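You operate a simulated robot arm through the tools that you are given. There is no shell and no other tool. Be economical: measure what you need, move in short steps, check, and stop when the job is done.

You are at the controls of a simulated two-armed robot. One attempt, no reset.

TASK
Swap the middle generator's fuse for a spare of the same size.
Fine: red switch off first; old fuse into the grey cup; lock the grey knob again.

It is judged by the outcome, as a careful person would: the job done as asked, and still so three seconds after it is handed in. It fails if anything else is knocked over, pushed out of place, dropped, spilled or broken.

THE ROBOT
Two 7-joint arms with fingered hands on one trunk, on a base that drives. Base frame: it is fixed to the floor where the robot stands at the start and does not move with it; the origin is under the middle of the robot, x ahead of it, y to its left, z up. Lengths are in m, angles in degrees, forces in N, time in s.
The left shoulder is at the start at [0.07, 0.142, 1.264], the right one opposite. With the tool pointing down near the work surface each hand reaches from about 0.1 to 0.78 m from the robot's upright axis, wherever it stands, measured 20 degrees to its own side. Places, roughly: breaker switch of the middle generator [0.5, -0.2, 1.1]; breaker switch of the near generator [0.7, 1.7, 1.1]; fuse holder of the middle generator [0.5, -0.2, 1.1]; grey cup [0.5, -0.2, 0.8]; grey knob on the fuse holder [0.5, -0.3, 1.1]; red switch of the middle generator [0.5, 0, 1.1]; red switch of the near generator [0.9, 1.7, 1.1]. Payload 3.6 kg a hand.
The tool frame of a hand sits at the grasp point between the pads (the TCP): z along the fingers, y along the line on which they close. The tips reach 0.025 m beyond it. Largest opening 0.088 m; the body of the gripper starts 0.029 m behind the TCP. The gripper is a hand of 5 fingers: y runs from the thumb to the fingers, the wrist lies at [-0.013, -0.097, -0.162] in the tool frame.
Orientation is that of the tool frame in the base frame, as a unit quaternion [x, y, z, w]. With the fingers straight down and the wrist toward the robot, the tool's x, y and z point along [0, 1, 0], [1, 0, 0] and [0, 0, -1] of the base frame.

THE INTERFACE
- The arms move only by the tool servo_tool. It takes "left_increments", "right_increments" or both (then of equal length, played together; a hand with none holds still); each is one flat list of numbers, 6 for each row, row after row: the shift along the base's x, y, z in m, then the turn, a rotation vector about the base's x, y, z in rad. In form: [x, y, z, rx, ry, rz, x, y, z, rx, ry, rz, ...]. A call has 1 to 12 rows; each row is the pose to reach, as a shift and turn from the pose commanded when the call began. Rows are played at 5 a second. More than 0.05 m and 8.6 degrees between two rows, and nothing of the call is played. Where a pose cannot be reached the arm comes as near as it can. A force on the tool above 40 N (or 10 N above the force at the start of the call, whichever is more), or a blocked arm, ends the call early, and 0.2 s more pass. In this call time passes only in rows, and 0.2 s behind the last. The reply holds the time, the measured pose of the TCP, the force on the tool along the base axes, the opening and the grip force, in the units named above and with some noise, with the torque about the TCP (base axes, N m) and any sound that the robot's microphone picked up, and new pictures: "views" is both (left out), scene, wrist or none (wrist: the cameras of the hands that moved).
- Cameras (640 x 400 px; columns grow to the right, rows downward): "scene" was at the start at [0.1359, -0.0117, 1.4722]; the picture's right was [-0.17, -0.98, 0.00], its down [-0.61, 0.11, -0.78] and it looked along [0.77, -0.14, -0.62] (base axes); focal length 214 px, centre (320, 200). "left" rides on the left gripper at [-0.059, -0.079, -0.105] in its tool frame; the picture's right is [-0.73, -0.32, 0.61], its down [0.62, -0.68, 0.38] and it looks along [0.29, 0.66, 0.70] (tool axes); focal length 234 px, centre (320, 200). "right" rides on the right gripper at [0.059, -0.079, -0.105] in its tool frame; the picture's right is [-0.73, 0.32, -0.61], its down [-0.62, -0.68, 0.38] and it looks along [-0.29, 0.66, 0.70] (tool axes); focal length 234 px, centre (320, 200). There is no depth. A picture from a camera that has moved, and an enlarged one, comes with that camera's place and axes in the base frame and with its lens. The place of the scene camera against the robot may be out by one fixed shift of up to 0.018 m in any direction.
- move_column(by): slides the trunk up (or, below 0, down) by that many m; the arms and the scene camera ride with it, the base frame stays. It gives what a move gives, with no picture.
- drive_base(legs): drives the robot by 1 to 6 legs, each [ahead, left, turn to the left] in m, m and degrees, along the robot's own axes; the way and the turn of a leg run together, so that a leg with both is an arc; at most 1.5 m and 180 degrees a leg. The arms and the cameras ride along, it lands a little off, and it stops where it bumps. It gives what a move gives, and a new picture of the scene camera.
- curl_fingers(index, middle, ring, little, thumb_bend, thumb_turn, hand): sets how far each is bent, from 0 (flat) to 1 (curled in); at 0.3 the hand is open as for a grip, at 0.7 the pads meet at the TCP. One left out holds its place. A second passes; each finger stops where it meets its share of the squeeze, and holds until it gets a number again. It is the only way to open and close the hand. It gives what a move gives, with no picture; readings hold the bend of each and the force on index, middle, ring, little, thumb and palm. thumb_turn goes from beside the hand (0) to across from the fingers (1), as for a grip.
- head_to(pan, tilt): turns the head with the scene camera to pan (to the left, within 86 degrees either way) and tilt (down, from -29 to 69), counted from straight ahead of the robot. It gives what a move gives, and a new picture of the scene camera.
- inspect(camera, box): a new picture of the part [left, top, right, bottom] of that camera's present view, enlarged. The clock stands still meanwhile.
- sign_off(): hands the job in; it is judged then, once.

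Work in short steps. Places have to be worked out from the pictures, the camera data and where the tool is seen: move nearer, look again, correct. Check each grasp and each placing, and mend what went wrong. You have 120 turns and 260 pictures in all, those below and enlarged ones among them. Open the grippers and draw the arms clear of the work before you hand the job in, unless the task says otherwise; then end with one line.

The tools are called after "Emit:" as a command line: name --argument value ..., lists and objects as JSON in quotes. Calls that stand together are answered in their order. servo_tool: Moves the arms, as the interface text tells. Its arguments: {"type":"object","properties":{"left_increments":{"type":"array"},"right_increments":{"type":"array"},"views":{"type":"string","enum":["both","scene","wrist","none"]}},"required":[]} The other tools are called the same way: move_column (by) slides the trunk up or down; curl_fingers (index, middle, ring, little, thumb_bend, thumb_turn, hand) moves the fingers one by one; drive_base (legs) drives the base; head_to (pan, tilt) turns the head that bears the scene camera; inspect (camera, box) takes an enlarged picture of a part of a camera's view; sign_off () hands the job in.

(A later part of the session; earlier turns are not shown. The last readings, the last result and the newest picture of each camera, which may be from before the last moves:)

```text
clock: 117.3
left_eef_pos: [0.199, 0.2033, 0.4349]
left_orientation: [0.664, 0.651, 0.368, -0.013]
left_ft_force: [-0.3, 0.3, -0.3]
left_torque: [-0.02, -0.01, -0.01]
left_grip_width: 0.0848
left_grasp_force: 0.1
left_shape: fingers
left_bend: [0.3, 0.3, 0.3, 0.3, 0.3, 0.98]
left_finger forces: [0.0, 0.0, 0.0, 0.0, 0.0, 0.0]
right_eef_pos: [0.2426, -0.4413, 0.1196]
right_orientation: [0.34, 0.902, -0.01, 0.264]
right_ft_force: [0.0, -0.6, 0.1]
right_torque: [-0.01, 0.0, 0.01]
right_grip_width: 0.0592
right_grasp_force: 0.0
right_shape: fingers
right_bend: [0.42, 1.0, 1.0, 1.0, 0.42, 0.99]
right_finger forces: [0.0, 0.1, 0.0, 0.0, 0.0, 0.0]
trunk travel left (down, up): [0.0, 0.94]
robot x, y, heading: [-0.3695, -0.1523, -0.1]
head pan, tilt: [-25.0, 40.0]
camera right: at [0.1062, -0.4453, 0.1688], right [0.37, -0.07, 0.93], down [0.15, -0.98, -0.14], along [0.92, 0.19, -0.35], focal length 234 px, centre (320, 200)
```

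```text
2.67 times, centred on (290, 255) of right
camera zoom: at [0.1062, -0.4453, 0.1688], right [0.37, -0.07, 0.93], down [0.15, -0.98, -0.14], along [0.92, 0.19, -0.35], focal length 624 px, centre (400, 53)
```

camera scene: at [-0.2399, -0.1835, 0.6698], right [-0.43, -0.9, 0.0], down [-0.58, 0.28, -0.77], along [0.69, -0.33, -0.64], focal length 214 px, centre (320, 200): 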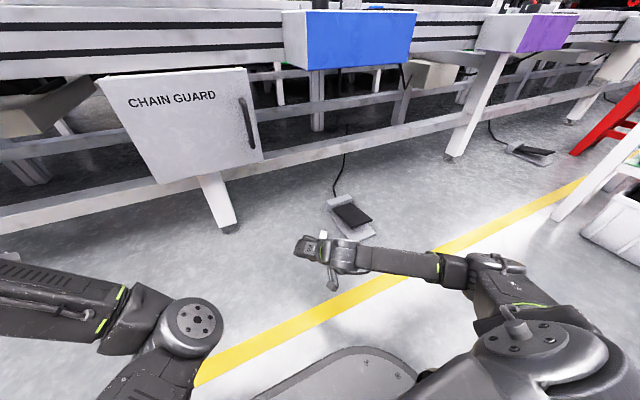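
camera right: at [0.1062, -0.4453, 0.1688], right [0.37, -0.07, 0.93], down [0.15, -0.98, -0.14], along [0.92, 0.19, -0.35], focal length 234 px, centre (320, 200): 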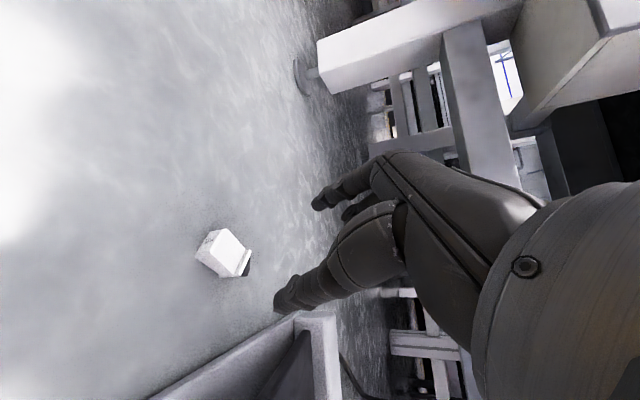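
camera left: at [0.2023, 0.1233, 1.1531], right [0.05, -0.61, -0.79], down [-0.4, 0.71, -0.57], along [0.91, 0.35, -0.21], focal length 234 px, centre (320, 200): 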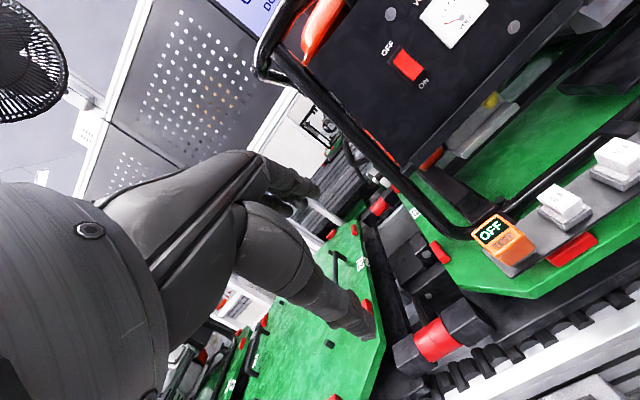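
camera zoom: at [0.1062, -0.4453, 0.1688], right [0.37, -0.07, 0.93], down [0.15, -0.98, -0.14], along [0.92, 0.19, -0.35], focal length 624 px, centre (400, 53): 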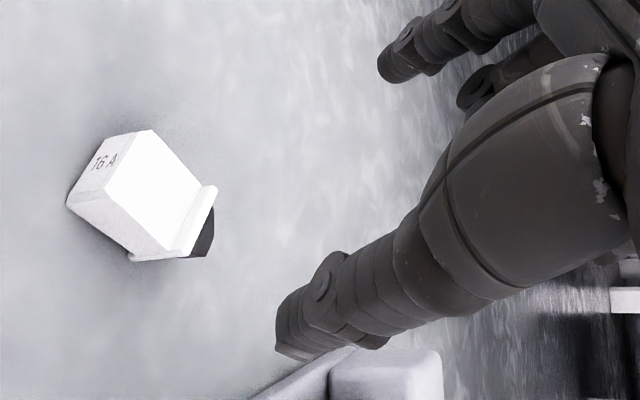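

The text shows the fuse is lying on its narrow side: cap is 20×26 mm, and I need to hold the 26 mm pair of faces. It should tip over with a light push at the top: I set the index as a pusher (thumb wide open), come down beside it and push its upper edge sideways, then lift and look.

Emit:
curl_fingers --hand "right" --index 0.56 --thumb_bend 0.05

Emit:
servo_tool --right_increments '[0.012, 0.0133, -0.035, 0, 0, 0, 0.0188, 0.0133, -0.0726, 0, 0, 0, 0.014, 0.005, -0.0726, 0, 0, 0, 0.009, -0.004, -0.0726, 0, 0, 0, 0.004, -0.013, -0.0726, 0, 0, 0, 0.0, -0.02, -0.07, 0, 0, 0, 0.0, -0.02, -0.035, 0, 0, 0, 0, -0.01, 0, 0, 0, 0]' --views "none"

Emit:
inspect --camera "right" --box '[180, 180, 380, 340]'

```text
clock: 118.3
left_eef_pos: [0.1986, 0.2035, 0.4354]
left_orientation: [0.664, 0.651, 0.367, -0.014]
left_ft_force: [0.4, 0.2, 0.7]
left_torque: [0.0, 0.01, 0.03]
left_grip_width: 0.085
left_grasp_force: 0.0
left_shape: fingers
left_bend: [0.3, 0.3, 0.3, 0.3, 0.3, 0.98]
left_finger forces: [0.1, 0.0, 0.0, 0.0, 0.1, 0.1]
right_eef_pos: [0.241, -0.4398, 0.1192]
right_orientation: [0.339, 0.903, -0.011, 0.263]
right_ft_force: [0.2, 0.9, 0.1]
right_torque: [0.0, -0.01, 0.01]
right_grip_width: 0.0716
right_grasp_force: 0.0
right_shape: fingers
right_bend: [0.56, 1.0, 1.0, 1.0, 0.05, 0.96]
right_finger forces: [0.1, 0.0, 0.0, 0.1, 0.0, 0.1]
trunk travel left (down, up): [0.0, 0.94]
robot x, y, heading: [-0.367, -0.15, -0.1]
head pan, tilt: [-25.0, 40.0]
```

```text
clock: 120.1
left_eef_pos: [0.1984, 0.2043, 0.4359]
left_orientation: [0.665, 0.65, 0.367, -0.013]
left_ft_force: [0.4, -0.1, 0.0]
left_torque: [0.0, 0.02, 0.0]
left_grip_width: 0.0848
left_grasp_force: 0.0
left_shape: fingers
left_bend: [0.3, 0.3, 0.3, 0.3, 0.3, 0.98]
left_finger forces: [0.1, 0.0, 0.1, 0.1, 0.1, 0.0]
right_eef_pos: [0.2403, -0.4498, 0.1176]
right_orientation: [0.339, 0.903, -0.01, 0.264]
right_ft_force: [0.4, -0.3, -1.1]
right_torque: [-0.02, -0.01, 0.02]
right_grip_width: 0.0714
right_grasp_force: 0.1
right_shape: fingers
right_bend: [0.56, 1.0, 1.0, 1.0, 0.05, 0.96]
right_finger forces: [0.0, 0.1, 0.1, 0.0, 0.1, 0.0]
trunk travel left (down, up): [0.0, 0.94]
robot x, y, heading: [-0.3665, -0.1503, -0.6]
head pan, tilt: [-25.0, 40.0]
```

```text
2.50 times, centred on (280, 260) of right
camera zoom: at [0.1037, -0.4544, 0.1674], right [0.37, -0.07, 0.93], down [0.15, -0.98, -0.14], along [0.92, 0.19, -0.35], focal length 585 px, centre (420, 50)
```

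zoom: 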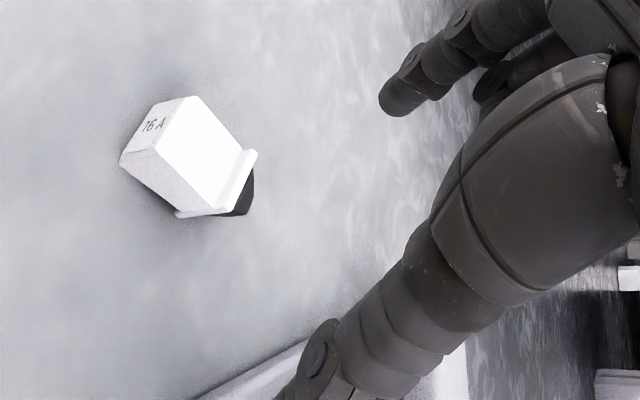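

No contact — the fingertip passed above it. I use the closed beak instead, lower, and repeat the sideways push.

Emit:
curl_fingers --hand "right" --index 0.62 --thumb_bend 0.62

Emit:
servo_tool --right_increments '[0.015, 0.025, -0.02, 0, 0, 0, 0.024, 0.039, -0.045, 0, 0, 0, 0.024, 0.039, -0.078, 0, 0, 0, 0.019, 0.03, -0.078, 0, 0, 0, 0.014, 0.021, -0.078, 0, 0, 0, 0.009, 0.012, -0.078, 0, 0, 0, 0.004, 0.003, -0.078, 0, 0, 0, 0.009, 0.012, -0.065, 0, 0, 0, 0.012, 0.02, -0.03, 0, 0, 0, 0.0, 0.01, 0.0, 0, 0, 0]' --views "none"

Emit:
inspect --camera "right" --box '[180, 180, 380, 340]'

```text
clock: 121.1
left_eef_pos: [0.1986, 0.204, 0.435]
left_orientation: [0.664, 0.651, 0.367, -0.014]
left_ft_force: [-0.1, 0.4, -0.5]
left_torque: [0.02, 0.02, 0.0]
left_grip_width: 0.0847
left_grasp_force: 0.2
left_shape: fingers
left_bend: [0.3, 0.3, 0.3, 0.3, 0.3, 0.98]
left_finger forces: [0.1, 0.0, 0.0, 0.0, 0.0, 0.0]
right_eef_pos: [0.2397, -0.4514, 0.1182]
right_orientation: [0.34, 0.903, -0.011, 0.264]
right_ft_force: [-0.3, 0.4, -0.9]
right_torque: [-0.03, -0.03, -0.03]
right_grip_width: 0.0158
right_grasp_force: 0.0
right_shape: fingers
right_bend: [0.62, 1.0, 1.0, 1.0, 0.62, 1.0]
right_finger forces: [0.1, 0.1, 0.0, 0.0, 0.0, 0.0]
trunk travel left (down, up): [0.0, 0.94]
robot x, y, heading: [-0.3668, -0.1488, -0.6]
head pan, tilt: [-25.0, 40.0]
```

```text
clock: 123.3
left_eef_pos: [0.1984, 0.2029, 0.4352]
left_orientation: [0.665, 0.65, 0.367, -0.013]
left_ft_force: [-0.2, 0.0, 0.1]
left_torque: [0.01, 0.01, 0.01]
left_grip_width: 0.0845
left_grasp_force: 0.1
left_shape: fingers
left_bend: [0.3, 0.3, 0.3, 0.3, 0.3, 0.98]
left_finger forces: [0.1, 0.0, 0.0, 0.0, 0.1, 0.1]
right_eef_pos: [0.2399, -0.4405, 0.1187]
right_orientation: [0.339, 0.903, -0.01, 0.264]
right_ft_force: [0.0, 0.0, -1.5]
right_torque: [0.0, 0.0, 0.01]
right_grip_width: 0.0151
right_grasp_force: 0.2
right_shape: fingers
right_bend: [0.62, 1.0, 1.0, 1.0, 0.62, 1.0]
right_finger forces: [0.1, 0.0, 0.0, 0.0, 0.1, 0.0]
trunk travel left (down, up): [0.0, 0.94]
robot x, y, heading: [-0.3677, -0.1545, -0.4]
head pan, tilt: [-25.0, 40.0]
```

```text
2.50 times, centred on (280, 260) of right
camera zoom: at [0.1051, -0.4448, 0.1689], right [0.37, -0.07, 0.93], down [0.15, -0.98, -0.14], along [0.92, 0.19, -0.35], focal length 585 px, centre (420, 50)
```

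zoom: 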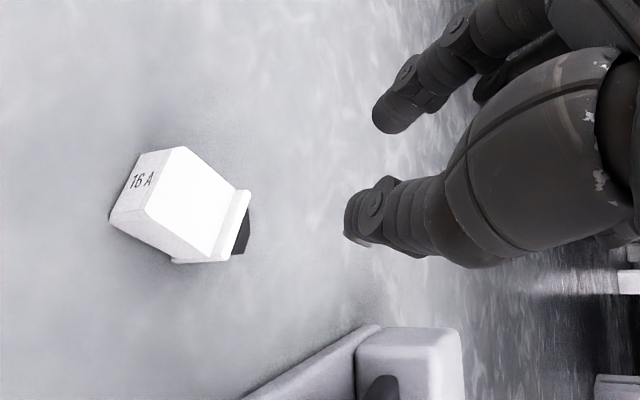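

It slid rather than tipped. New approach: pick it as it lies (levelling the pinch), then roll the hand and let it drop a couple of cm onto its wide face. Grasp first.

Emit:
curl_fingers --hand "right" --index 0.44 --thumb_bend 0.44

Emit:
servo_tool --right_increments '[0.008, -0.005, -0.02, -0.07, 0.039, 0, 0.0168, -0.01, -0.045, -0.139, 0.077, 0, 0.0168, -0.01, -0.0727, -0.139, 0.077, 0]' --views "none"

Emit:
curl_fingers --hand "right" --index 0.75 --thumb_bend 0.75

Emit:
inspect --camera "right" --box '[200, 170, 380, 310]'

```text
clock: 124.3
left_eef_pos: [0.1992, 0.2035, 0.4349]
left_orientation: [0.665, 0.65, 0.367, -0.013]
left_ft_force: [-0.3, -0.2, -0.3]
left_torque: [-0.01, -0.02, -0.01]
left_grip_width: 0.085
left_grasp_force: 0.0
left_shape: fingers
left_bend: [0.3, 0.3, 0.3, 0.3, 0.3, 0.98]
left_finger forces: [0.0, 0.0, 0.0, 0.0, 0.0, 0.0]
right_eef_pos: [0.2404, -0.4394, 0.1202]
right_orientation: [0.34, 0.903, -0.011, 0.263]
right_ft_force: [-0.3, -0.2, 0.0]
right_torque: [0.0, -0.04, -0.01]
right_grip_width: 0.0541
right_grasp_force: 0.0
right_shape: fingers
right_bend: [0.44, 1.0, 1.0, 1.0, 0.44, 0.99]
right_finger forces: [0.0, 0.0, 0.0, 0.0, 0.1, 0.0]
trunk travel left (down, up): [0.0, 0.94]
robot x, y, heading: [-0.3685, -0.1516, -0.5]
head pan, tilt: [-25.0, 40.0]
```

```text
clock: 125.1
left_eef_pos: [0.1973, 0.2025, 0.4346]
left_orientation: [0.664, 0.651, 0.367, -0.013]
left_ft_force: [-0.3, 0.4, 0.3]
left_torque: [-0.02, -0.01, -0.02]
left_grip_width: 0.0848
left_grasp_force: 0.0
left_shape: fingers
left_bend: [0.3, 0.3, 0.3, 0.3, 0.3, 0.98]
left_finger forces: [0.0, 0.0, 0.0, 0.0, 0.0, 0.0]
right_eef_pos: [0.2574, -0.4494, 0.0476]
right_orientation: [0.319, 0.91, -0.085, 0.252]
right_ft_force: [0.7, 0.2, -0.6]
right_torque: [-0.01, -0.01, -0.03]
right_grip_width: 0.0542
right_grasp_force: 0.1
right_shape: fingers
right_bend: [0.44, 1.0, 1.0, 1.0, 0.44, 0.99]
right_finger forces: [0.1, 0.1, 0.0, 0.1, 0.0, 0.1]
trunk travel left (down, up): [0.0, 0.94]
robot x, y, heading: [-0.3649, -0.1491, -0.2]
head pan, tilt: [-25.0, 40.0]
```

```text
clock: 126.1
left_eef_pos: [0.1987, 0.203, 0.4349]
left_orientation: [0.665, 0.651, 0.367, -0.014]
left_ft_force: [-0.5, -0.3, -0.5]
left_torque: [-0.04, 0.01, 0.01]
left_grip_width: 0.0849
left_grasp_force: 0.2
left_shape: fingers
left_bend: [0.3, 0.3, 0.3, 0.3, 0.3, 0.98]
left_finger forces: [0.0, 0.1, 0.1, 0.1, 0.0, 0.0]
right_eef_pos: [0.2571, -0.4502, 0.0485]
right_orientation: [0.319, 0.91, -0.086, 0.252]
right_ft_force: [0.0, -0.2, 0.6]
right_torque: [0.0, 0.03, -0.03]
right_grip_width: 0.0003
right_grasp_force: 0.1
right_shape: fingers
right_bend: [0.74, 1.0, 1.0, 1.0, 0.72, 1.0]
right_finger forces: [0.0, 0.0, 0.2, 0.0, 0.0, 0.0]
trunk travel left (down, up): [0.0, 0.94]
robot x, y, heading: [-0.3676, -0.1545, -0.5]
head pan, tilt: [-25.0, 40.0]
```

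```text
2.86 times, centred on (290, 240) of right
camera zoom: at [0.1258, -0.4464, 0.1076], right [0.44, 0.05, 0.9], down [0.15, -0.99, -0.01], along [0.88, 0.14, -0.45], focal length 669 px, centre (406, 86)
```

zoom: 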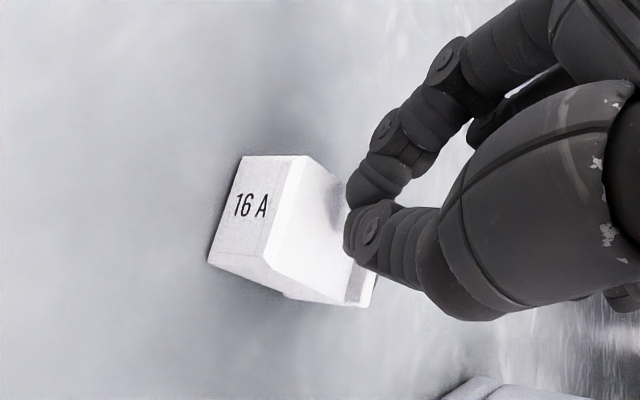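

The pinch closed just above the fuse. I reopen, lower 16 mm, shift slightly toward its label end, and close again.

Emit:
curl_fingers --hand "right" --index 0.42 --thumb_bend 0.42

Emit:
servo_tool --right_increments '[-0.009, -0.003, -0.008, 0, 0, 0.1, -0.009, -0.003, -0.017, 0, 0, 0.15]' --views "none"

Emit:
curl_fingers --hand "right" --index 0.75 --thumb_bend 0.75

Emit:
inspect --camera "right" --box '[200, 170, 380, 310]'

```text
clock: 127.1
left_eef_pos: [0.1978, 0.2042, 0.435]
left_orientation: [0.664, 0.651, 0.367, -0.012]
left_ft_force: [-0.4, -0.1, 0.9]
left_torque: [-0.02, 0.0, -0.02]
left_grip_width: 0.0849
left_grasp_force: 0.1
left_shape: fingers
left_bend: [0.3, 0.3, 0.3, 0.3, 0.3, 0.98]
left_finger forces: [0.0, 0.1, 0.0, 0.0, 0.1, 0.0]
right_eef_pos: [0.2572, -0.4505, 0.0481]
right_orientation: [0.32, 0.909, -0.085, 0.252]
right_ft_force: [0.4, -0.1, 0.2]
right_torque: [-0.02, -0.03, 0.02]
right_grip_width: 0.0586
right_grasp_force: 0.1
right_shape: fingers
right_bend: [0.42, 1.0, 1.0, 1.0, 0.42, 0.99]
right_finger forces: [0.1, 0.0, 0.0, 0.0, 0.1, 0.0]
trunk travel left (down, up): [0.0, 0.94]
robot x, y, heading: [-0.3668, -0.1484, -0.3]
head pan, tilt: [-25.0, 40.0]
```

```text
clock: 127.7
left_eef_pos: [0.1995, 0.2041, 0.4346]
left_orientation: [0.665, 0.651, 0.367, -0.012]
left_ft_force: [-0.1, -0.1, 0.0]
left_torque: [-0.02, 0.01, -0.03]
left_grip_width: 0.0849
left_grasp_force: 0.1
left_shape: fingers
left_bend: [0.3, 0.3, 0.3, 0.3, 0.3, 0.98]
left_finger forces: [0.0, 0.1, 0.0, 0.0, 0.0, 0.1]
right_eef_pos: [0.2478, -0.4529, 0.0299]
right_orientation: [0.25, 0.931, -0.066, 0.258]
right_ft_force: [0.8, 0.3, -0.2]
right_torque: [0.01, -0.02, -0.02]
right_grip_width: 0.059
right_grasp_force: 0.1
right_shape: fingers
right_bend: [0.42, 1.0, 1.0, 1.0, 0.42, 0.99]
right_finger forces: [0.0, 0.0, 0.0, 0.1, 0.0, 0.1]
trunk travel left (down, up): [0.0, 0.94]
robot x, y, heading: [-0.372, -0.1521, -0.4]
head pan, tilt: [-25.0, 40.0]
```

```text
clock: 128.7
left_eef_pos: [0.1986, 0.2028, 0.4353]
left_orientation: [0.665, 0.65, 0.367, -0.013]
left_ft_force: [0.2, -0.3, -0.5]
left_torque: [0.02, -0.02, 0.02]
left_grip_width: 0.0848
left_grasp_force: 0.0
left_shape: fingers
left_bend: [0.3, 0.3, 0.3, 0.3, 0.3, 0.98]
left_finger forces: [0.0, 0.0, 0.0, 0.0, 0.0, 0.0]
right_eef_pos: [0.248, -0.4526, 0.0312]
right_orientation: [0.25, 0.931, -0.067, 0.258]
right_ft_force: [-0.1, -0.4, -1.1]
right_torque: [-0.01, -0.02, 0.01]
right_grip_width: 0.0178
right_grasp_force: 11.2
right_shape: fingers
right_bend: [0.71, 1.0, 1.0, 1.0, 0.63, 1.0]
right_finger forces: [11.2, 0.1, 0.0, 0.0, 11.2, 0.0]
trunk travel left (down, up): [0.0, 0.94]
robot x, y, heading: [-0.3631, -0.1485, -0.6]
head pan, tilt: [-25.0, 40.0]
```

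```text
2.86 times, centred on (290, 240) of right
camera zoom: at [0.118, -0.469, 0.0901], right [0.43, 0.12, 0.9], down [0.29, -0.96, -0.01], along [0.85, 0.27, -0.45], focal length 669 px, centre (406, 86)
```

zoom: 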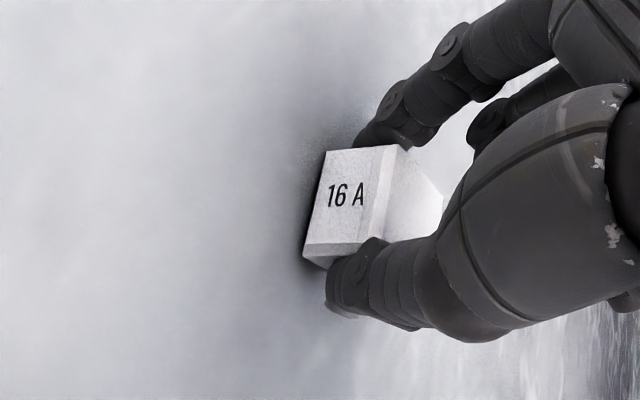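

Good news: seen up close, the label's baseline is perpendicular to the pinch, so this is already the right pair of faces — the fuse is gripped (11 N). I lift it a little, drive back from under the console, and raise the trunk.

Emit:
servo_tool --right_increments '[0, 0, 0.03, 0, 0, 0, -0.01, 0, 0.06, 0, 0, 0]' --views "none"

Emit:
drive_base --legs '[[-0.25, 0, 0]]'

Emit:
move_column --by 0.4

Emit:
move_column --by 0.25

Emit:
inspect --camera "right" --box '[200, 170, 380, 310]'

```text
clock: 129.3
left_eef_pos: [0.199, 0.2038, 0.4348]
left_orientation: [0.665, 0.651, 0.367, -0.013]
left_ft_force: [0.6, -0.1, -0.4]
left_torque: [0.0, 0.02, 0.02]
left_grip_width: 0.0849
left_grasp_force: 0.1
left_shape: fingers
left_bend: [0.3, 0.3, 0.3, 0.3, 0.3, 0.98]
left_finger forces: [0.1, 0.0, 0.0, 0.1, 0.1, 0.0]
right_eef_pos: [0.2381, -0.4517, 0.09]
right_orientation: [0.251, 0.931, -0.066, 0.257]
right_ft_force: [0.3, -0.7, -0.2]
right_torque: [0.02, -0.04, -0.01]
right_grip_width: 0.0182
right_grasp_force: 11.5
right_shape: fingers
right_bend: [0.71, 1.0, 1.0, 1.0, 0.63, 1.0]
right_finger forces: [11.2, 0.0, 0.1, 0.0, 11.2, 0.0]
trunk travel left (down, up): [0.0, 0.94]
robot x, y, heading: [-0.3659, -0.1483, -0.4]
head pan, tilt: [-25.0, 40.0]
```

```text
clock: 131.1
left_eef_pos: [-0.0458, 0.2057, 0.4347]
left_orientation: [0.663, 0.652, 0.368, -0.014]
left_ft_force: [-0.8, 0.6, 1.0]
left_torque: [-0.01, -0.02, -0.01]
left_grip_width: 0.0849
left_grasp_force: 0.0
left_shape: fingers
left_bend: [0.3, 0.3, 0.3, 0.3, 0.3, 0.98]
left_finger forces: [0.0, 0.0, 0.0, 0.0, 0.1, 0.0]
right_eef_pos: [-0.0025, -0.4477, 0.0903]
right_orientation: [0.249, 0.931, -0.066, 0.259]
right_ft_force: [-0.1, -0.5, 0.0]
right_torque: [0.02, -0.02, -0.03]
right_grip_width: 0.0182
right_grasp_force: 11.1
right_shape: fingers
right_bend: [0.71, 1.0, 1.0, 1.0, 0.63, 1.0]
right_finger forces: [11.3, 0.0, 0.0, 0.1, 11.1, 0.1]
trunk travel left (down, up): [0.0, 0.94]
robot x, y, heading: [-0.6106, -0.1509, -0.4]
head pan, tilt: [-25.0, 40.0]
camera scene: at [-0.4834, -0.1816, 0.6698], right [-0.43, -0.9, 0.0], down [-0.58, 0.27, -0.77], along [0.69, -0.33, -0.64], focal length 214 px, centre (320, 200)
```

scene: 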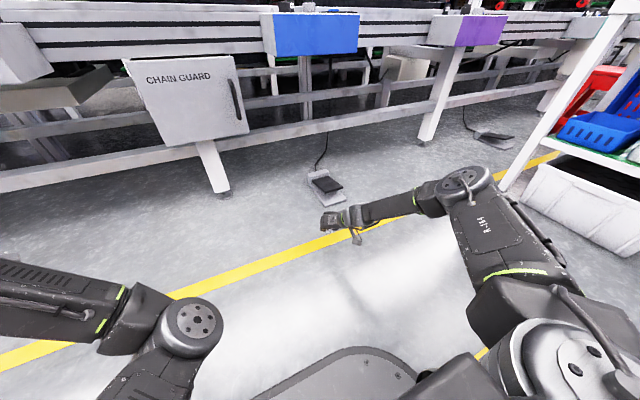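

```text
clock: 134.9
left_eef_pos: [-0.0461, 0.2062, 0.8349]
left_orientation: [0.663, 0.652, 0.368, -0.014]
left_ft_force: [-0.7, -0.4, 0.2]
left_torque: [0.04, -0.03, 0.03]
left_grip_width: 0.0847
left_grasp_force: 0.1
left_shape: fingers
left_bend: [0.3, 0.3, 0.3, 0.3, 0.3, 0.98]
left_finger forces: [0.0, 0.0, 0.1, 0.0, 0.1, 0.0]
right_eef_pos: [-0.0046, -0.4488, 0.4892]
right_orientation: [0.248, 0.931, -0.066, 0.258]
right_ft_force: [0.0, 0.7, -0.8]
right_torque: [0.01, 0.0, 0.0]
right_grip_width: 0.0182
right_grasp_force: 11.7
right_shape: fingers
right_bend: [0.71, 1.0, 1.0, 1.0, 0.63, 1.0]
right_finger forces: [11.3, 0.1, 0.0, 0.0, 11.2, 0.0]
trunk travel left (down, up): [-0.4, 0.54]
robot x, y, heading: [-0.6107, -0.1485, -0.4]
head pan, tilt: [-25.0, 40.0]
```

```text
clock: 137.5
left_eef_pos: [-0.0471, 0.2057, 1.0835]
left_orientation: [0.664, 0.651, 0.367, -0.014]
left_ft_force: [-0.7, 0.8, 0.3]
left_torque: [0.0, 0.04, 0.0]
left_grip_width: 0.085
left_grasp_force: 0.1
left_shape: fingers
left_bend: [0.3, 0.3, 0.3, 0.3, 0.3, 0.98]
left_finger forces: [0.1, 0.0, 0.0, 0.0, 0.1, 0.0]
right_eef_pos: [-0.0036, -0.4492, 0.7406]
right_orientation: [0.249, 0.931, -0.067, 0.258]
right_ft_force: [0.4, -1.2, -0.8]
right_torque: [-0.01, 0.02, 0.02]
right_grip_width: 0.0183
right_grasp_force: 11.1
right_shape: fingers
right_bend: [0.71, 1.0, 1.0, 1.0, 0.63, 1.0]
right_finger forces: [11.2, 0.1, 0.1, 0.1, 11.2, 0.0]
trunk travel left (down, up): [-0.65, 0.29]
robot x, y, heading: [-0.6123, -0.1514, -0.2]
head pan, tilt: [-25.0, 40.0]
```

```text
2.86 times, centred on (290, 240) of right
camera zoom: at [-0.1343, -0.4654, 0.7997], right [0.43, 0.12, 0.9], down [0.3, -0.96, -0.01], along [0.85, 0.27, -0.45], focal length 669 px, centre (406, 86)
```

zoom: 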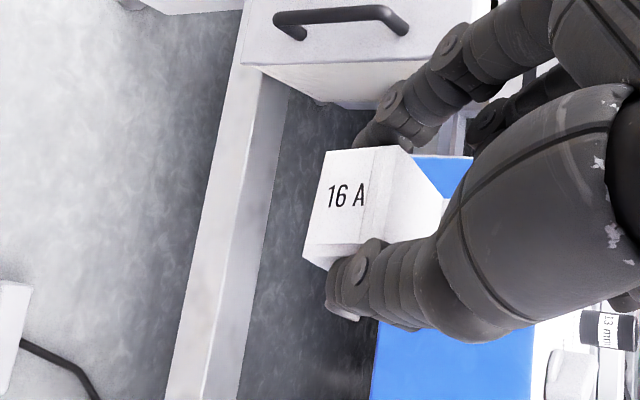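

Fuse is still firmly held. To straighten it in the pinch, I bring the hand vertical and push the plug tip gently against the console's solid front face (x≈0.222, top edge z≈0.70), then back off and look.

Emit:
servo_tool --right_increments '[0.04, -0.006, 0.0, 0.072, 0.117, 0, 0.08, -0.012, -0.006, 0.144, 0.234, 0, 0.12, -0.018, -0.012, 0.217, 0.351, 0, 0.155, -0.024, -0.018, 0.289, 0.468, 0, 0.1825, -0.026, -0.023, 0.289, 0.468, 0, 0.194, -0.026, -0.023, 0.289, 0.468, 0, 0.204, -0.026, -0.023, 0.289, 0.468, 0, 0.213, -0.026, -0.023, 0.289, 0.468, 0, 0.221, -0.026, -0.023, 0.289, 0.468, 0, 0.19, -0.026, -0.02, 0.289, 0.468, 0, 0.15, -0.026, 0.0, 0.289, 0.468, 0]' --views "none"

Emit:
inspect --camera "right" --box '[180, 150, 420, 330]'

```text
clock: 139.9
left_eef_pos: [-0.047, 0.2067, 1.0847]
left_orientation: [0.663, 0.652, 0.367, -0.014]
left_ft_force: [-0.6, 0.1, 0.0]
left_torque: [-0.01, -0.01, 0.01]
left_grip_width: 0.0848
left_grasp_force: 0.1
left_shape: fingers
left_bend: [0.3, 0.3, 0.3, 0.3, 0.3, 0.98]
left_finger forces: [0.0, 0.1, 0.0, 0.0, 0.0, 0.0]
right_eef_pos: [0.0263, -0.4391, 0.7352]
right_orientation: [0.262, 0.965, 0.021, 0.0]
right_ft_force: [0.6, -0.3, -0.4]
right_torque: [-0.04, 0.04, 0.01]
right_grip_width: 0.0179
right_grasp_force: 11.4
right_shape: fingers
right_bend: [0.72, 1.0, 1.0, 1.0, 0.63, 1.0]
right_finger forces: [11.5, 0.1, 0.1, 0.0, 11.5, 0.0]
right hand out of reach, approached as far as the arm can: row 2, 3, 4, 5, 6, 7, 8, 9, 10, 11
trunk travel left (down, up): [-0.65, 0.29]
robot x, y, heading: [-0.6092, -0.1507, -0.1]
head pan, tilt: [-25.0, 40.0]
```

```text
2.22 times, centred on (300, 240) of right
camera zoom: at [-0.0661, -0.4817, 0.8376], right [0.78, -0.11, 0.61], down [0.2, -0.89, -0.42], along [0.59, 0.45, -0.67], focal length 520 px, centre (364, 111)
```

zoom: 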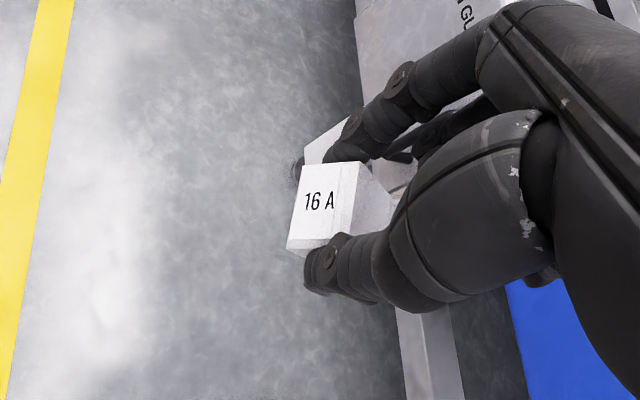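

That was out of arm reach, so no contact happened. I drive forward instead, match the height, then push the last 2.5 cm with the arm and retreat.

Emit:
move_column --by -0.017

Emit:
drive_base --legs '[[0.165, 0, 0]]'

Emit:
servo_tool --right_increments '[0.008, 0, 0, 0, 0, 0, 0.014, 0, 0, 0, 0, 0, 0.02, 0, 0, 0, 0, 0, 0.026, 0, 0, 0, 0, 0]' --views "none"

Emit:
inspect --camera "right" --box '[180, 150, 420, 330]'

```text
clock: 140.6
left_eef_pos: [-0.0472, 0.2068, 1.0671]
left_orientation: [0.663, 0.652, 0.367, -0.014]
left_ft_force: [0.6, 0.1, 0.1]
left_torque: [-0.03, 0.02, 0.03]
left_grip_width: 0.0849
left_grasp_force: 0.0
left_shape: fingers
left_bend: [0.3, 0.3, 0.3, 0.3, 0.3, 0.98]
left_finger forces: [0.0, 0.0, 0.0, 0.0, 0.0, 0.0]
right_eef_pos: [0.0266, -0.4385, 0.7186]
right_orientation: [0.261, 0.965, 0.02, 0.0]
right_ft_force: [0.8, 0.1, -0.4]
right_torque: [0.03, -0.03, 0.01]
right_grip_width: 0.0177
right_grasp_force: 10.9
right_shape: fingers
right_bend: [0.72, 1.0, 1.0, 1.0, 0.63, 1.0]
right_finger forces: [11.5, 0.0, 0.0, 0.0, 11.6, 0.1]
trunk travel left (down, up): [-0.633, 0.307]
robot x, y, heading: [-0.6089, -0.1493, -0.2]
head pan, tilt: [-25.0, 40.0]
```

```text
clock: 142.0
left_eef_pos: [0.1184, 0.2083, 1.0666]
left_orientation: [0.663, 0.653, 0.367, -0.015]
left_ft_force: [0.8, -0.4, -0.4]
left_torque: [0.04, 0.03, -0.01]
left_grip_width: 0.0849
left_grasp_force: 0.0
left_shape: fingers
left_bend: [0.3, 0.3, 0.3, 0.3, 0.3, 0.98]
left_finger forces: [0.0, 0.0, 0.0, 0.0, 0.0, 0.0]
right_eef_pos: [0.1927, -0.4376, 0.7176]
right_orientation: [0.261, 0.965, 0.02, 0.0]
right_ft_force: [-0.3, 0.0, -0.2]
right_torque: [0.02, 0.02, 0.03]
right_grip_width: 0.0178
right_grasp_force: 11.5
right_shape: fingers
right_bend: [0.72, 1.0, 1.0, 1.0, 0.63, 1.0]
right_finger forces: [11.7, 0.0, 0.0, 0.0, 11.6, 0.0]
trunk travel left (down, up): [-0.633, 0.307]
robot x, y, heading: [-0.4457, -0.1454, -0.2]
head pan, tilt: [-25.0, 40.0]
camera scene: at [-0.3164, -0.1817, 1.3028], right [-0.42, -0.91, 0.0], down [-0.58, 0.27, -0.77], along [0.69, -0.32, -0.64], focal length 214 px, centre (320, 200)
```

scene: 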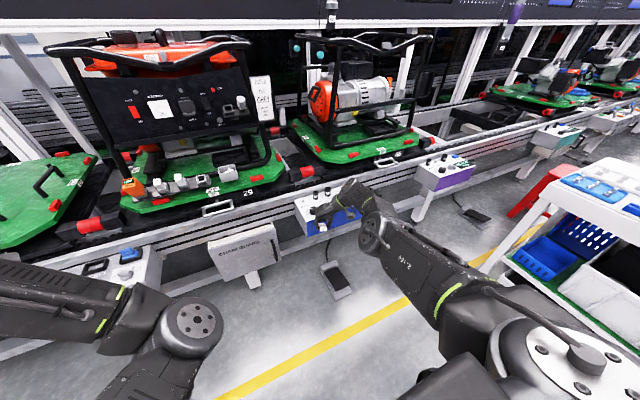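

```text
clock: 143.0
left_eef_pos: [0.1185, 0.2073, 1.0688]
left_orientation: [0.663, 0.652, 0.368, -0.014]
left_ft_force: [-0.1, 0.3, -1.2]
left_torque: [0.06, 0.02, 0.03]
left_grip_width: 0.0851
left_grasp_force: 0.1
left_shape: fingers
left_bend: [0.3, 0.3, 0.3, 0.3, 0.3, 0.98]
left_finger forces: [0.0, 0.1, 0.0, 0.1, 0.0, 0.0]
right_eef_pos: [0.193, -0.4387, 0.718]
right_orientation: [0.261, 0.965, 0.021, 0.001]
right_ft_force: [0.0, -0.9, -0.6]
right_torque: [0.0, 0.01, 0.01]
right_grip_width: 0.0178
right_grasp_force: 12.0
right_shape: fingers
right_bend: [0.72, 1.0, 1.0, 1.0, 0.63, 1.0]
right_finger forces: [11.6, 0.0, 0.1, 0.0, 11.6, 0.0]
right hand out of reach, approached as far as the arm can: row 1, 2, 3, 4
trunk travel left (down, up): [-0.633, 0.307]
robot x, y, heading: [-0.4446, -0.1486, 0.1]
head pan, tilt: [-25.0, 40.0]
```

```text
2.22 times, centred on (300, 240) of right
camera zoom: at [0.1009, -0.4809, 0.8206], right [0.78, -0.11, 0.61], down [0.2, -0.89, -0.42], along [0.59, 0.45, -0.67], focal length 520 px, centre (364, 111)
```

zoom: 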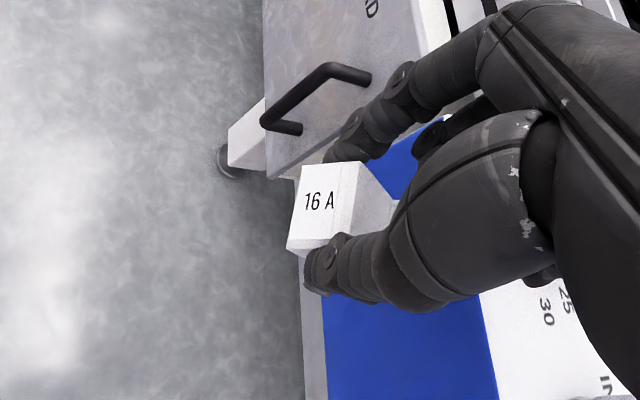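

The arm is at its forward limit, so the base does the push: forward 3.3 cm, then back 10 cm, and look.

Emit:
drive_base --legs '[[0.034, 0, 0]]'

Emit:
drive_base --legs '[[-0.08, 0, 0]]'

Emit:
inspect --camera "right" --box '[180, 150, 420, 330]'

```text
clock: 143.9
left_eef_pos: [0.1517, 0.2085, 1.0683]
left_orientation: [0.663, 0.652, 0.367, -0.015]
left_ft_force: [0.4, 0.7, -0.2]
left_torque: [0.01, -0.02, -0.01]
left_grip_width: 0.0849
left_grasp_force: 0.0
left_shape: fingers
left_bend: [0.3, 0.3, 0.3, 0.3, 0.3, 0.98]
left_finger forces: [0.1, 0.0, 0.0, 0.1, 0.0, 0.1]
right_eef_pos: [0.2281, -0.4383, 0.7182]
right_orientation: [0.259, 0.966, 0.02, 0.001]
right_ft_force: [0.1, -0.7, 0.6]
right_torque: [-0.05, -0.01, -0.03]
right_grip_width: 0.012
right_grasp_force: 8.9
right_shape: fingers
right_bend: [0.73, 1.0, 1.0, 1.0, 0.65, 1.0]
right_finger forces: [8.9, 0.0, 0.0, 0.0, 9.2, 0.1]
trunk travel left (down, up): [-0.633, 0.307]
robot x, y, heading: [-0.4064, -0.1477, -0.1]
head pan, tilt: [-25.0, 40.0]
camera scene: at [-0.2833, -0.1814, 1.3029], right [-0.42, -0.91, 0.0], down [-0.58, 0.27, -0.77], along [0.69, -0.32, -0.64], focal length 214 px, centre (320, 200)
```

scene: 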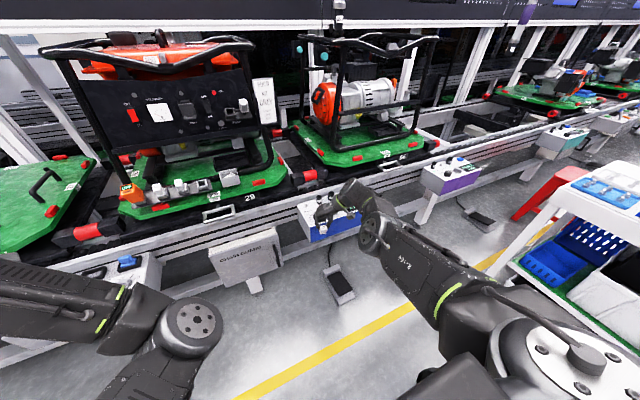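

```text
clock: 144.9
left_eef_pos: [0.0697, 0.2089, 1.0678]
left_orientation: [0.662, 0.653, 0.368, -0.015]
left_ft_force: [-1.1, 0.5, -0.7]
left_torque: [-0.03, -0.02, 0.04]
left_grip_width: 0.0849
left_grasp_force: 0.1
left_shape: fingers
left_bend: [0.3, 0.3, 0.3, 0.3, 0.3, 0.98]
left_finger forces: [0.1, 0.1, 0.0, 0.1, 0.0, 0.1]
right_eef_pos: [0.1468, -0.4368, 0.7184]
right_orientation: [0.26, 0.965, 0.02, 0.001]
right_ft_force: [-0.4, 0.4, -0.5]
right_torque: [0.02, 0.03, 0.04]
right_grip_width: 0.0124
right_grasp_force: 10.6
right_shape: fingers
right_bend: [0.73, 1.0, 1.0, 1.0, 0.65, 1.0]
right_finger forces: [10.6, 0.0, 0.1, 0.0, 10.4, 0.0]
trunk travel left (down, up): [-0.633, 0.307]
robot x, y, heading: [-0.4914, -0.1479, 0.1]
head pan, tilt: [-25.0, 40.0]
camera scene: at [-0.365, -0.1815, 1.3029], right [-0.42, -0.91, 0.0], down [-0.58, 0.27, -0.77], along [0.69, -0.32, -0.64], focal length 214 px, centre (320, 200)
```

scene: 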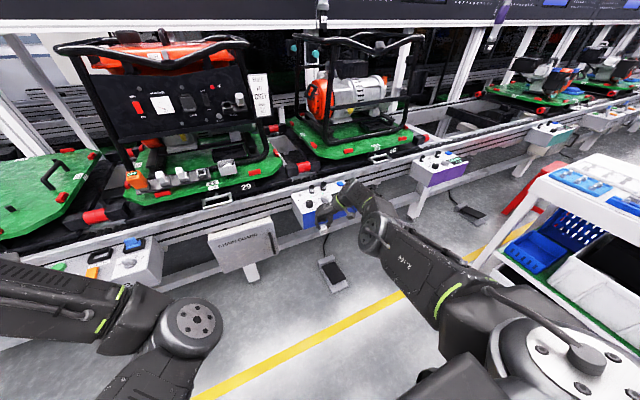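

```text
2.22 times, centred on (300, 240) of right
camera zoom: at [0.0538, -0.4799, 0.821], right [0.78, -0.11, 0.61], down [0.2, -0.89, -0.42], along [0.59, 0.45, -0.67], focal length 520 px, centre (364, 111)
```

zoom: 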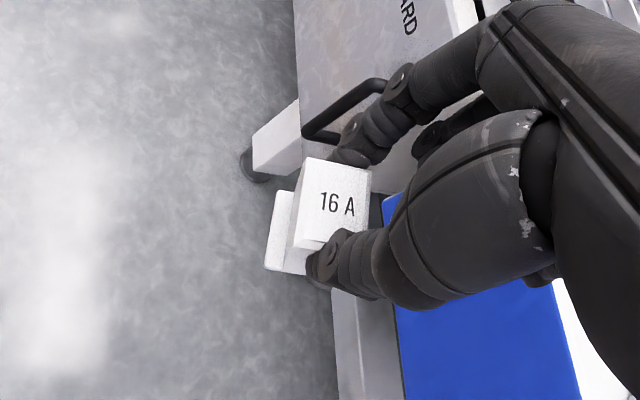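

The fuse has swivelled to nearly coaxial with the fingers, label toward the palm, text upright as needed. Now raise the hand, yaw back to 0, pitch −40°, and drive back to the working position at the holder.

Emit:
move_column --by 0.047

Emit:
servo_tool --right_increments '[-0.014, 0.006, 0.04, 0, 0, -0.13, -0.028, 0.012, 0.08, 0, 0, -0.26, -0.042, 0.018, 0.12, 0, 0, -0.39, -0.056, 0.024, 0.16, 0, 0, -0.52, -0.07, 0.03, 0.2, 0, 0, -0.65, -0.084, 0.036, 0.24, 0, 0, -0.78, -0.098, 0.042, 0.28, 0, 0, -0.91, -0.11, 0.05, 0.32, 0, 0, -1.045]' --views "none"

Emit:
servo_tool --right_increments '[0.0, 0, 0.005, 0, -0.117, 0, 0.0, 0, 0.01, 0, -0.234, 0, 0.0, 0, 0.015, 0, -0.351, 0, 0.0, 0, 0.02, 0, -0.468, 0, 0.0, 0, 0.025, 0, -0.585, 0, 0.0, 0, 0.03, 0, -0.7, 0]' --views "none"

Emit:
inspect --camera "right" --box '[200, 160, 380, 310]'

```text
clock: 145.8
left_eef_pos: [0.071, 0.2097, 1.1143]
left_orientation: [0.662, 0.654, 0.367, -0.015]
left_ft_force: [-0.5, -0.3, -1.1]
left_torque: [0.0, 0.01, 0.0]
left_grip_width: 0.0849
left_grasp_force: 0.0
left_shape: fingers
left_bend: [0.3, 0.3, 0.3, 0.3, 0.3, 0.98]
left_finger forces: [0.0, 0.1, 0.0, 0.1, 0.0, 0.0]
right_eef_pos: [0.1468, -0.4368, 0.7657]
right_orientation: [0.26, 0.965, 0.021, 0.0]
right_ft_force: [1.5, 0.2, -0.4]
right_torque: [-0.03, -0.03, 0.01]
right_grip_width: 0.013
right_grasp_force: 11.0
right_shape: fingers
right_bend: [0.73, 1.0, 1.0, 1.0, 0.64, 1.0]
right_finger forces: [11.0, 0.0, 0.0, 0.0, 11.2, 0.0]
trunk travel left (down, up): [-0.68, 0.26]
robot x, y, heading: [-0.493, -0.1483, -0.2]
head pan, tilt: [-25.0, 40.0]
```

```text
clock: 147.6
left_eef_pos: [0.0696, 0.2054, 1.1172]
left_orientation: [0.662, 0.653, 0.369, -0.016]
left_ft_force: [-0.3, 0.0, 0.1]
left_torque: [0.0, 0.01, 0.02]
left_grip_width: 0.0847
left_grasp_force: 0.0
left_shape: fingers
left_bend: [0.3, 0.3, 0.3, 0.3, 0.3, 0.98]
left_finger forces: [0.0, 0.1, 0.1, 0.0, 0.0, 0.0]
right_eef_pos: [0.1419, -0.626, 1.0476]
right_orientation: [0.568, 0.792, 0.201, -0.103]
right_ft_force: [0.3, -0.9, -0.2]
right_torque: [0.03, -0.03, -0.03]
right_grip_width: 0.0134
right_grasp_force: 10.5
right_shape: fingers
right_bend: [0.73, 1.0, 1.0, 1.0, 0.64, 1.0]
right_finger forces: [10.7, 0.0, 0.0, 0.0, 10.7, 0.0]
right hand out of reach, approached as far as the arm can: row 1, 2, 3, 4, 5, 6, 7, 8
trunk travel left (down, up): [-0.68, 0.26]
robot x, y, heading: [-0.4896, -0.1527, 0.3]
head pan, tilt: [-25.0, 40.0]
```

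```text
clock: 149.0
left_eef_pos: [0.0739, 0.2115, 1.1121]
left_orientation: [0.662, 0.653, 0.366, -0.014]
left_ft_force: [0.2, 0.3, 0.0]
left_torque: [0.01, 0.0, -0.03]
left_grip_width: 0.0848
left_grasp_force: 0.1
left_shape: fingers
left_bend: [0.3, 0.3, 0.3, 0.3, 0.3, 0.98]
left_finger forces: [0.0, 0.0, 0.0, 0.0, 0.0, 0.1]
right_eef_pos: [0.1512, -0.6734, 1.0564]
right_orientation: [0.47, 0.78, 0.376, 0.17]
right_ft_force: [0.6, 0.7, -0.6]
right_torque: [-0.01, 0.02, -0.04]
right_grip_width: 0.0136
right_grasp_force: 10.8
right_shape: fingers
right_bend: [0.73, 1.0, 1.0, 1.0, 0.64, 1.0]
right_finger forces: [10.5, 0.1, 0.1, 0.0, 10.6, 0.1]
right hand out of reach, approached as far as the arm can: row 1, 2, 3, 4, 5, 6
trunk travel left (down, up): [-0.68, 0.26]
robot x, y, heading: [-0.4945, -0.1481, 0.0]
head pan, tilt: [-25.0, 40.0]
```

```text
2.67 times, centred on (290, 235) of right
camera zoom: at [0.0096, -0.69, 1.0728], right [0.19, -0.8, 0.58], down [0.14, -0.56, -0.82], along [0.97, 0.23, 0.01], focal length 624 px, centre (400, 107)
```

zoom: 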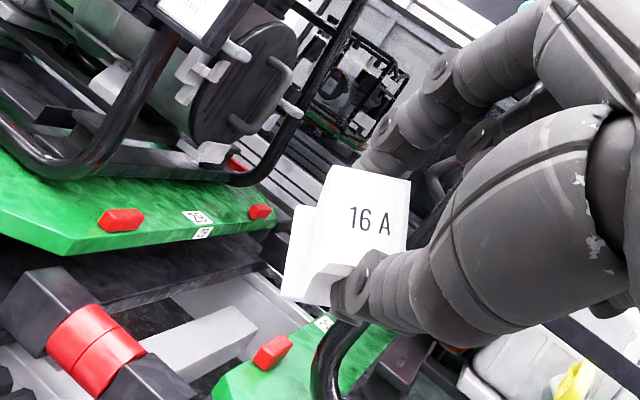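

The arm wandered right, but the fuse is still held coaxially. I steer back to the known-good arm pose (same as before relative to the robot), in front of the robot.

Emit:
servo_tool --right_increments '[-0.016, 0.037, 0.008, -0.017, 0.014, -0.056, -0.033, 0.075, 0.016, -0.034, 0.029, -0.112, -0.05, 0.112, 0.024, -0.05, 0.043, -0.168, -0.067, 0.15, 0.032, -0.067, 0.058, -0.224, -0.084, 0.187, 0.04, -0.084, 0.072, -0.28, -0.1, 0.225, 0.048, -0.1, 0.087, -0.336, -0.117, 0.262, 0.056, -0.117, 0.101, -0.392, -0.134, 0.3, 0.064, -0.134, 0.115, -0.448, -0.151, 0.337, 0.071, -0.151, 0.13, -0.504]' --views "scene"

```text
clock: 151.0
left_eef_pos: [0.0689, 0.2079, 1.1159]
left_orientation: [0.661, 0.654, 0.369, -0.015]
left_ft_force: [0.3, -0.4, -0.1]
left_torque: [0.03, 0.0, -0.01]
left_grip_width: 0.0848
left_grasp_force: 0.0
left_shape: fingers
left_bend: [0.3, 0.3, 0.3, 0.3, 0.3, 0.98]
left_finger forces: [0.1, 0.1, 0.0, 0.1, 0.0, 0.0]
right_eef_pos: [0.241, -0.646, 1.2331]
right_orientation: [0.625, 0.696, 0.264, 0.237]
right_ft_force: [-0.9, 0.1, -0.6]
right_torque: [0.02, -0.01, -0.01]
right_grip_width: 0.0134
right_grasp_force: 10.4
right_shape: fingers
right_bend: [0.73, 1.0, 1.0, 1.0, 0.64, 1.0]
right_finger forces: [10.2, 0.0, 0.0, 0.1, 10.4, 0.0]
right hand out of reach, approached as far as the arm can: row 1, 2, 3, 4, 5, 6, 7, 8, 9
trunk travel left (down, up): [-0.68, 0.26]
robot x, y, heading: [-0.492, -0.1492, -0.1]
head pan, tilt: [-25.0, 40.0]
camera scene: at [-0.3659, -0.1827, 1.35], right [-0.42, -0.91, 0.0], down [-0.58, 0.27, -0.77], along [0.69, -0.32, -0.64], focal length 214 px, centre (320, 200)
```

scene: 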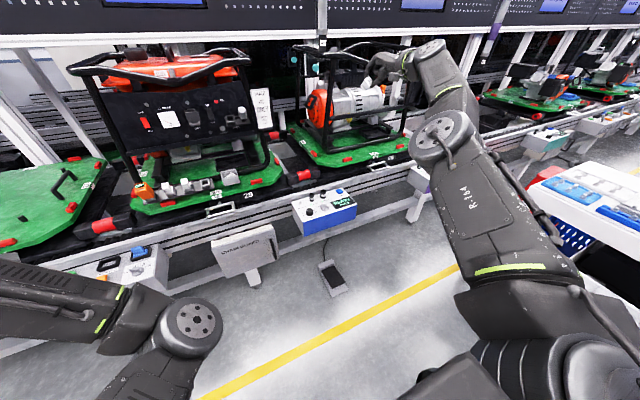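

The arm is now extended in another posture but with nearly the right hand orientation. I'll let the base bring it over: first check that small arm moves obey, then drive left.

Emit:
servo_tool --right_increments '[-0.04, 0.02, -0.015, 0, 0, 0, -0.08, 0.05, -0.03, 0, 0, 0]' --views "none"

Emit:
drive_base --legs '[[0, 0.37, 0]]'

```text
refused: row 2 steps farther than a row can; nothing moved
```

```text
clock: 153.4
left_eef_pos: [0.0743, 0.5731, 1.1147]
left_orientation: [0.664, 0.651, 0.367, -0.013]
left_ft_force: [-1.2, -0.9, -0.4]
left_torque: [-0.01, 0.02, 0.02]
left_grip_width: 0.0849
left_grasp_force: 0.1
left_shape: fingers
left_bend: [0.3, 0.3, 0.3, 0.3, 0.3, 0.98]
left_finger forces: [0.0, 0.0, 0.0, 0.0, 0.1, 0.1]
right_eef_pos: [0.2403, -0.2825, 1.2312]
right_orientation: [0.627, 0.694, 0.263, 0.238]
right_ft_force: [-0.2, 0.3, -0.9]
right_torque: [0.0, 0.04, 0.03]
right_grip_width: 0.0134
right_grasp_force: 10.1
right_shape: fingers
right_bend: [0.73, 1.0, 1.0, 1.0, 0.64, 1.0]
right_finger forces: [10.2, 0.1, 0.0, 0.0, 10.4, 0.1]
trunk travel left (down, up): [-0.68, 0.26]
robot x, y, heading: [-0.4939, 0.2168, -0.5]
head pan, tilt: [-25.0, 40.0]
camera scene: at [-0.3635, 0.1835, 1.3498], right [-0.43, -0.9, 0.0], down [-0.58, 0.28, -0.77], along [0.69, -0.33, -0.64], focal length 214 px, centre (320, 200)
```

scene: 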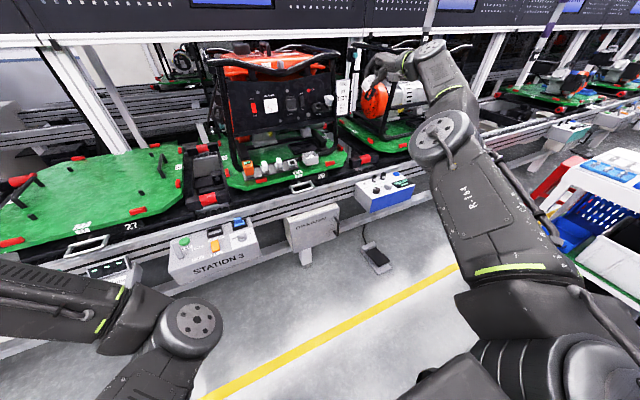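

Now a small arm trim (yaw −6°, to y≈−0.223, z≈1.196), then drive forward to the holder standoff.

Emit:
servo_tool --right_increments '[-0.02, 0.03, -0.015, 0, 0, -0.05, -0.04, 0.0595, -0.035, 0, 0, -0.1]' --views "none"

Emit:
drive_base --legs '[[0.19, 0, 0]]'

Emit:
inspect --camera "right" --box '[180, 170, 380, 330]'

```text
clock: 154.0
left_eef_pos: [0.074, 0.5719, 1.1162]
left_orientation: [0.663, 0.652, 0.368, -0.015]
left_ft_force: [-0.3, 0.0, -0.2]
left_torque: [-0.01, 0.02, 0.0]
left_grip_width: 0.0849
left_grasp_force: 0.1
left_shape: fingers
left_bend: [0.3, 0.3, 0.3, 0.3, 0.3, 0.98]
left_finger forces: [0.0, 0.1, 0.0, 0.1, 0.1, 0.1]
right_eef_pos: [0.2533, -0.289, 1.2172]
right_orientation: [0.652, 0.665, 0.262, 0.251]
right_ft_force: [0.5, -0.1, 0.0]
right_torque: [-0.02, -0.03, 0.0]
right_grip_width: 0.0136
right_grasp_force: 10.4
right_shape: fingers
right_bend: [0.73, 1.0, 1.0, 1.0, 0.64, 1.0]
right_finger forces: [10.2, 0.0, 0.0, 0.1, 10.5, 0.0]
right hand out of reach, approached as far as the arm can: row 1, 2
trunk travel left (down, up): [-0.68, 0.26]
robot x, y, heading: [-0.4893, 0.2151, -0.5]
head pan, tilt: [-25.0, 40.0]
```

```text
clock: 155.5
left_eef_pos: [0.2618, 0.5726, 1.1151]
left_orientation: [0.663, 0.652, 0.368, -0.014]
left_ft_force: [0.5, 0.1, 0.5]
left_torque: [-0.05, -0.05, -0.01]
left_grip_width: 0.085
left_grasp_force: 0.0
left_shape: fingers
left_bend: [0.3, 0.3, 0.3, 0.3, 0.3, 0.98]
left_finger forces: [0.0, 0.0, 0.0, 0.0, 0.0, 0.0]
right_eef_pos: [0.4433, -0.2883, 1.2185]
right_orientation: [0.652, 0.666, 0.262, 0.25]
right_ft_force: [0.1, -0.4, 0.6]
right_torque: [0.01, 0.0, 0.02]
right_grip_width: 0.0136
right_grasp_force: 10.9
right_shape: fingers
right_bend: [0.73, 1.0, 1.0, 1.0, 0.64, 1.0]
right_finger forces: [10.2, 0.0, 0.0, 0.1, 10.5, 0.0]
trunk travel left (down, up): [-0.68, 0.26]
robot x, y, heading: [-0.2998, 0.2173, 0.1]
head pan, tilt: [-25.0, 40.0]
camera scene: at [-0.1742, 0.1833, 1.3499], right [-0.43, -0.9, 0.0], down [-0.58, 0.27, -0.77], along [0.69, -0.33, -0.64], focal length 214 px, centre (320, 200)
```

scene: 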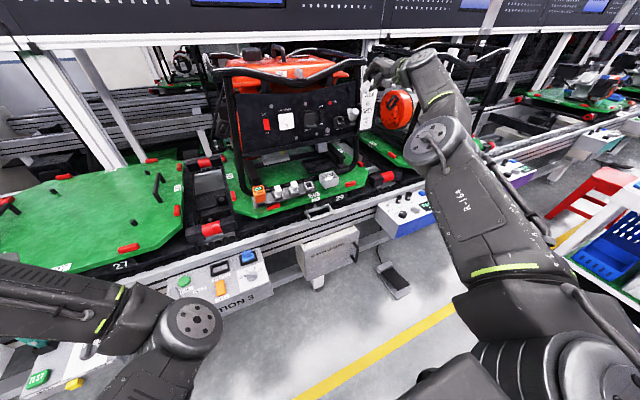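

```text
2.50 times, centred on (280, 250) of right
camera zoom: at [0.3125, -0.2327, 1.2421], right [-0.15, -0.73, 0.66], down [-0.23, -0.62, -0.75], along [0.96, -0.27, -0.07], focal length 585 px, centre (420, 75)
```

zoom: 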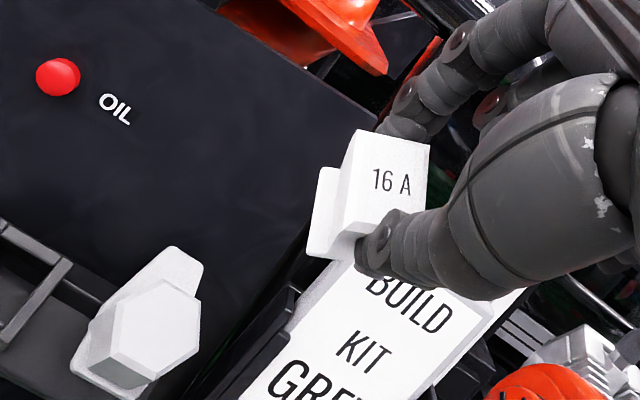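

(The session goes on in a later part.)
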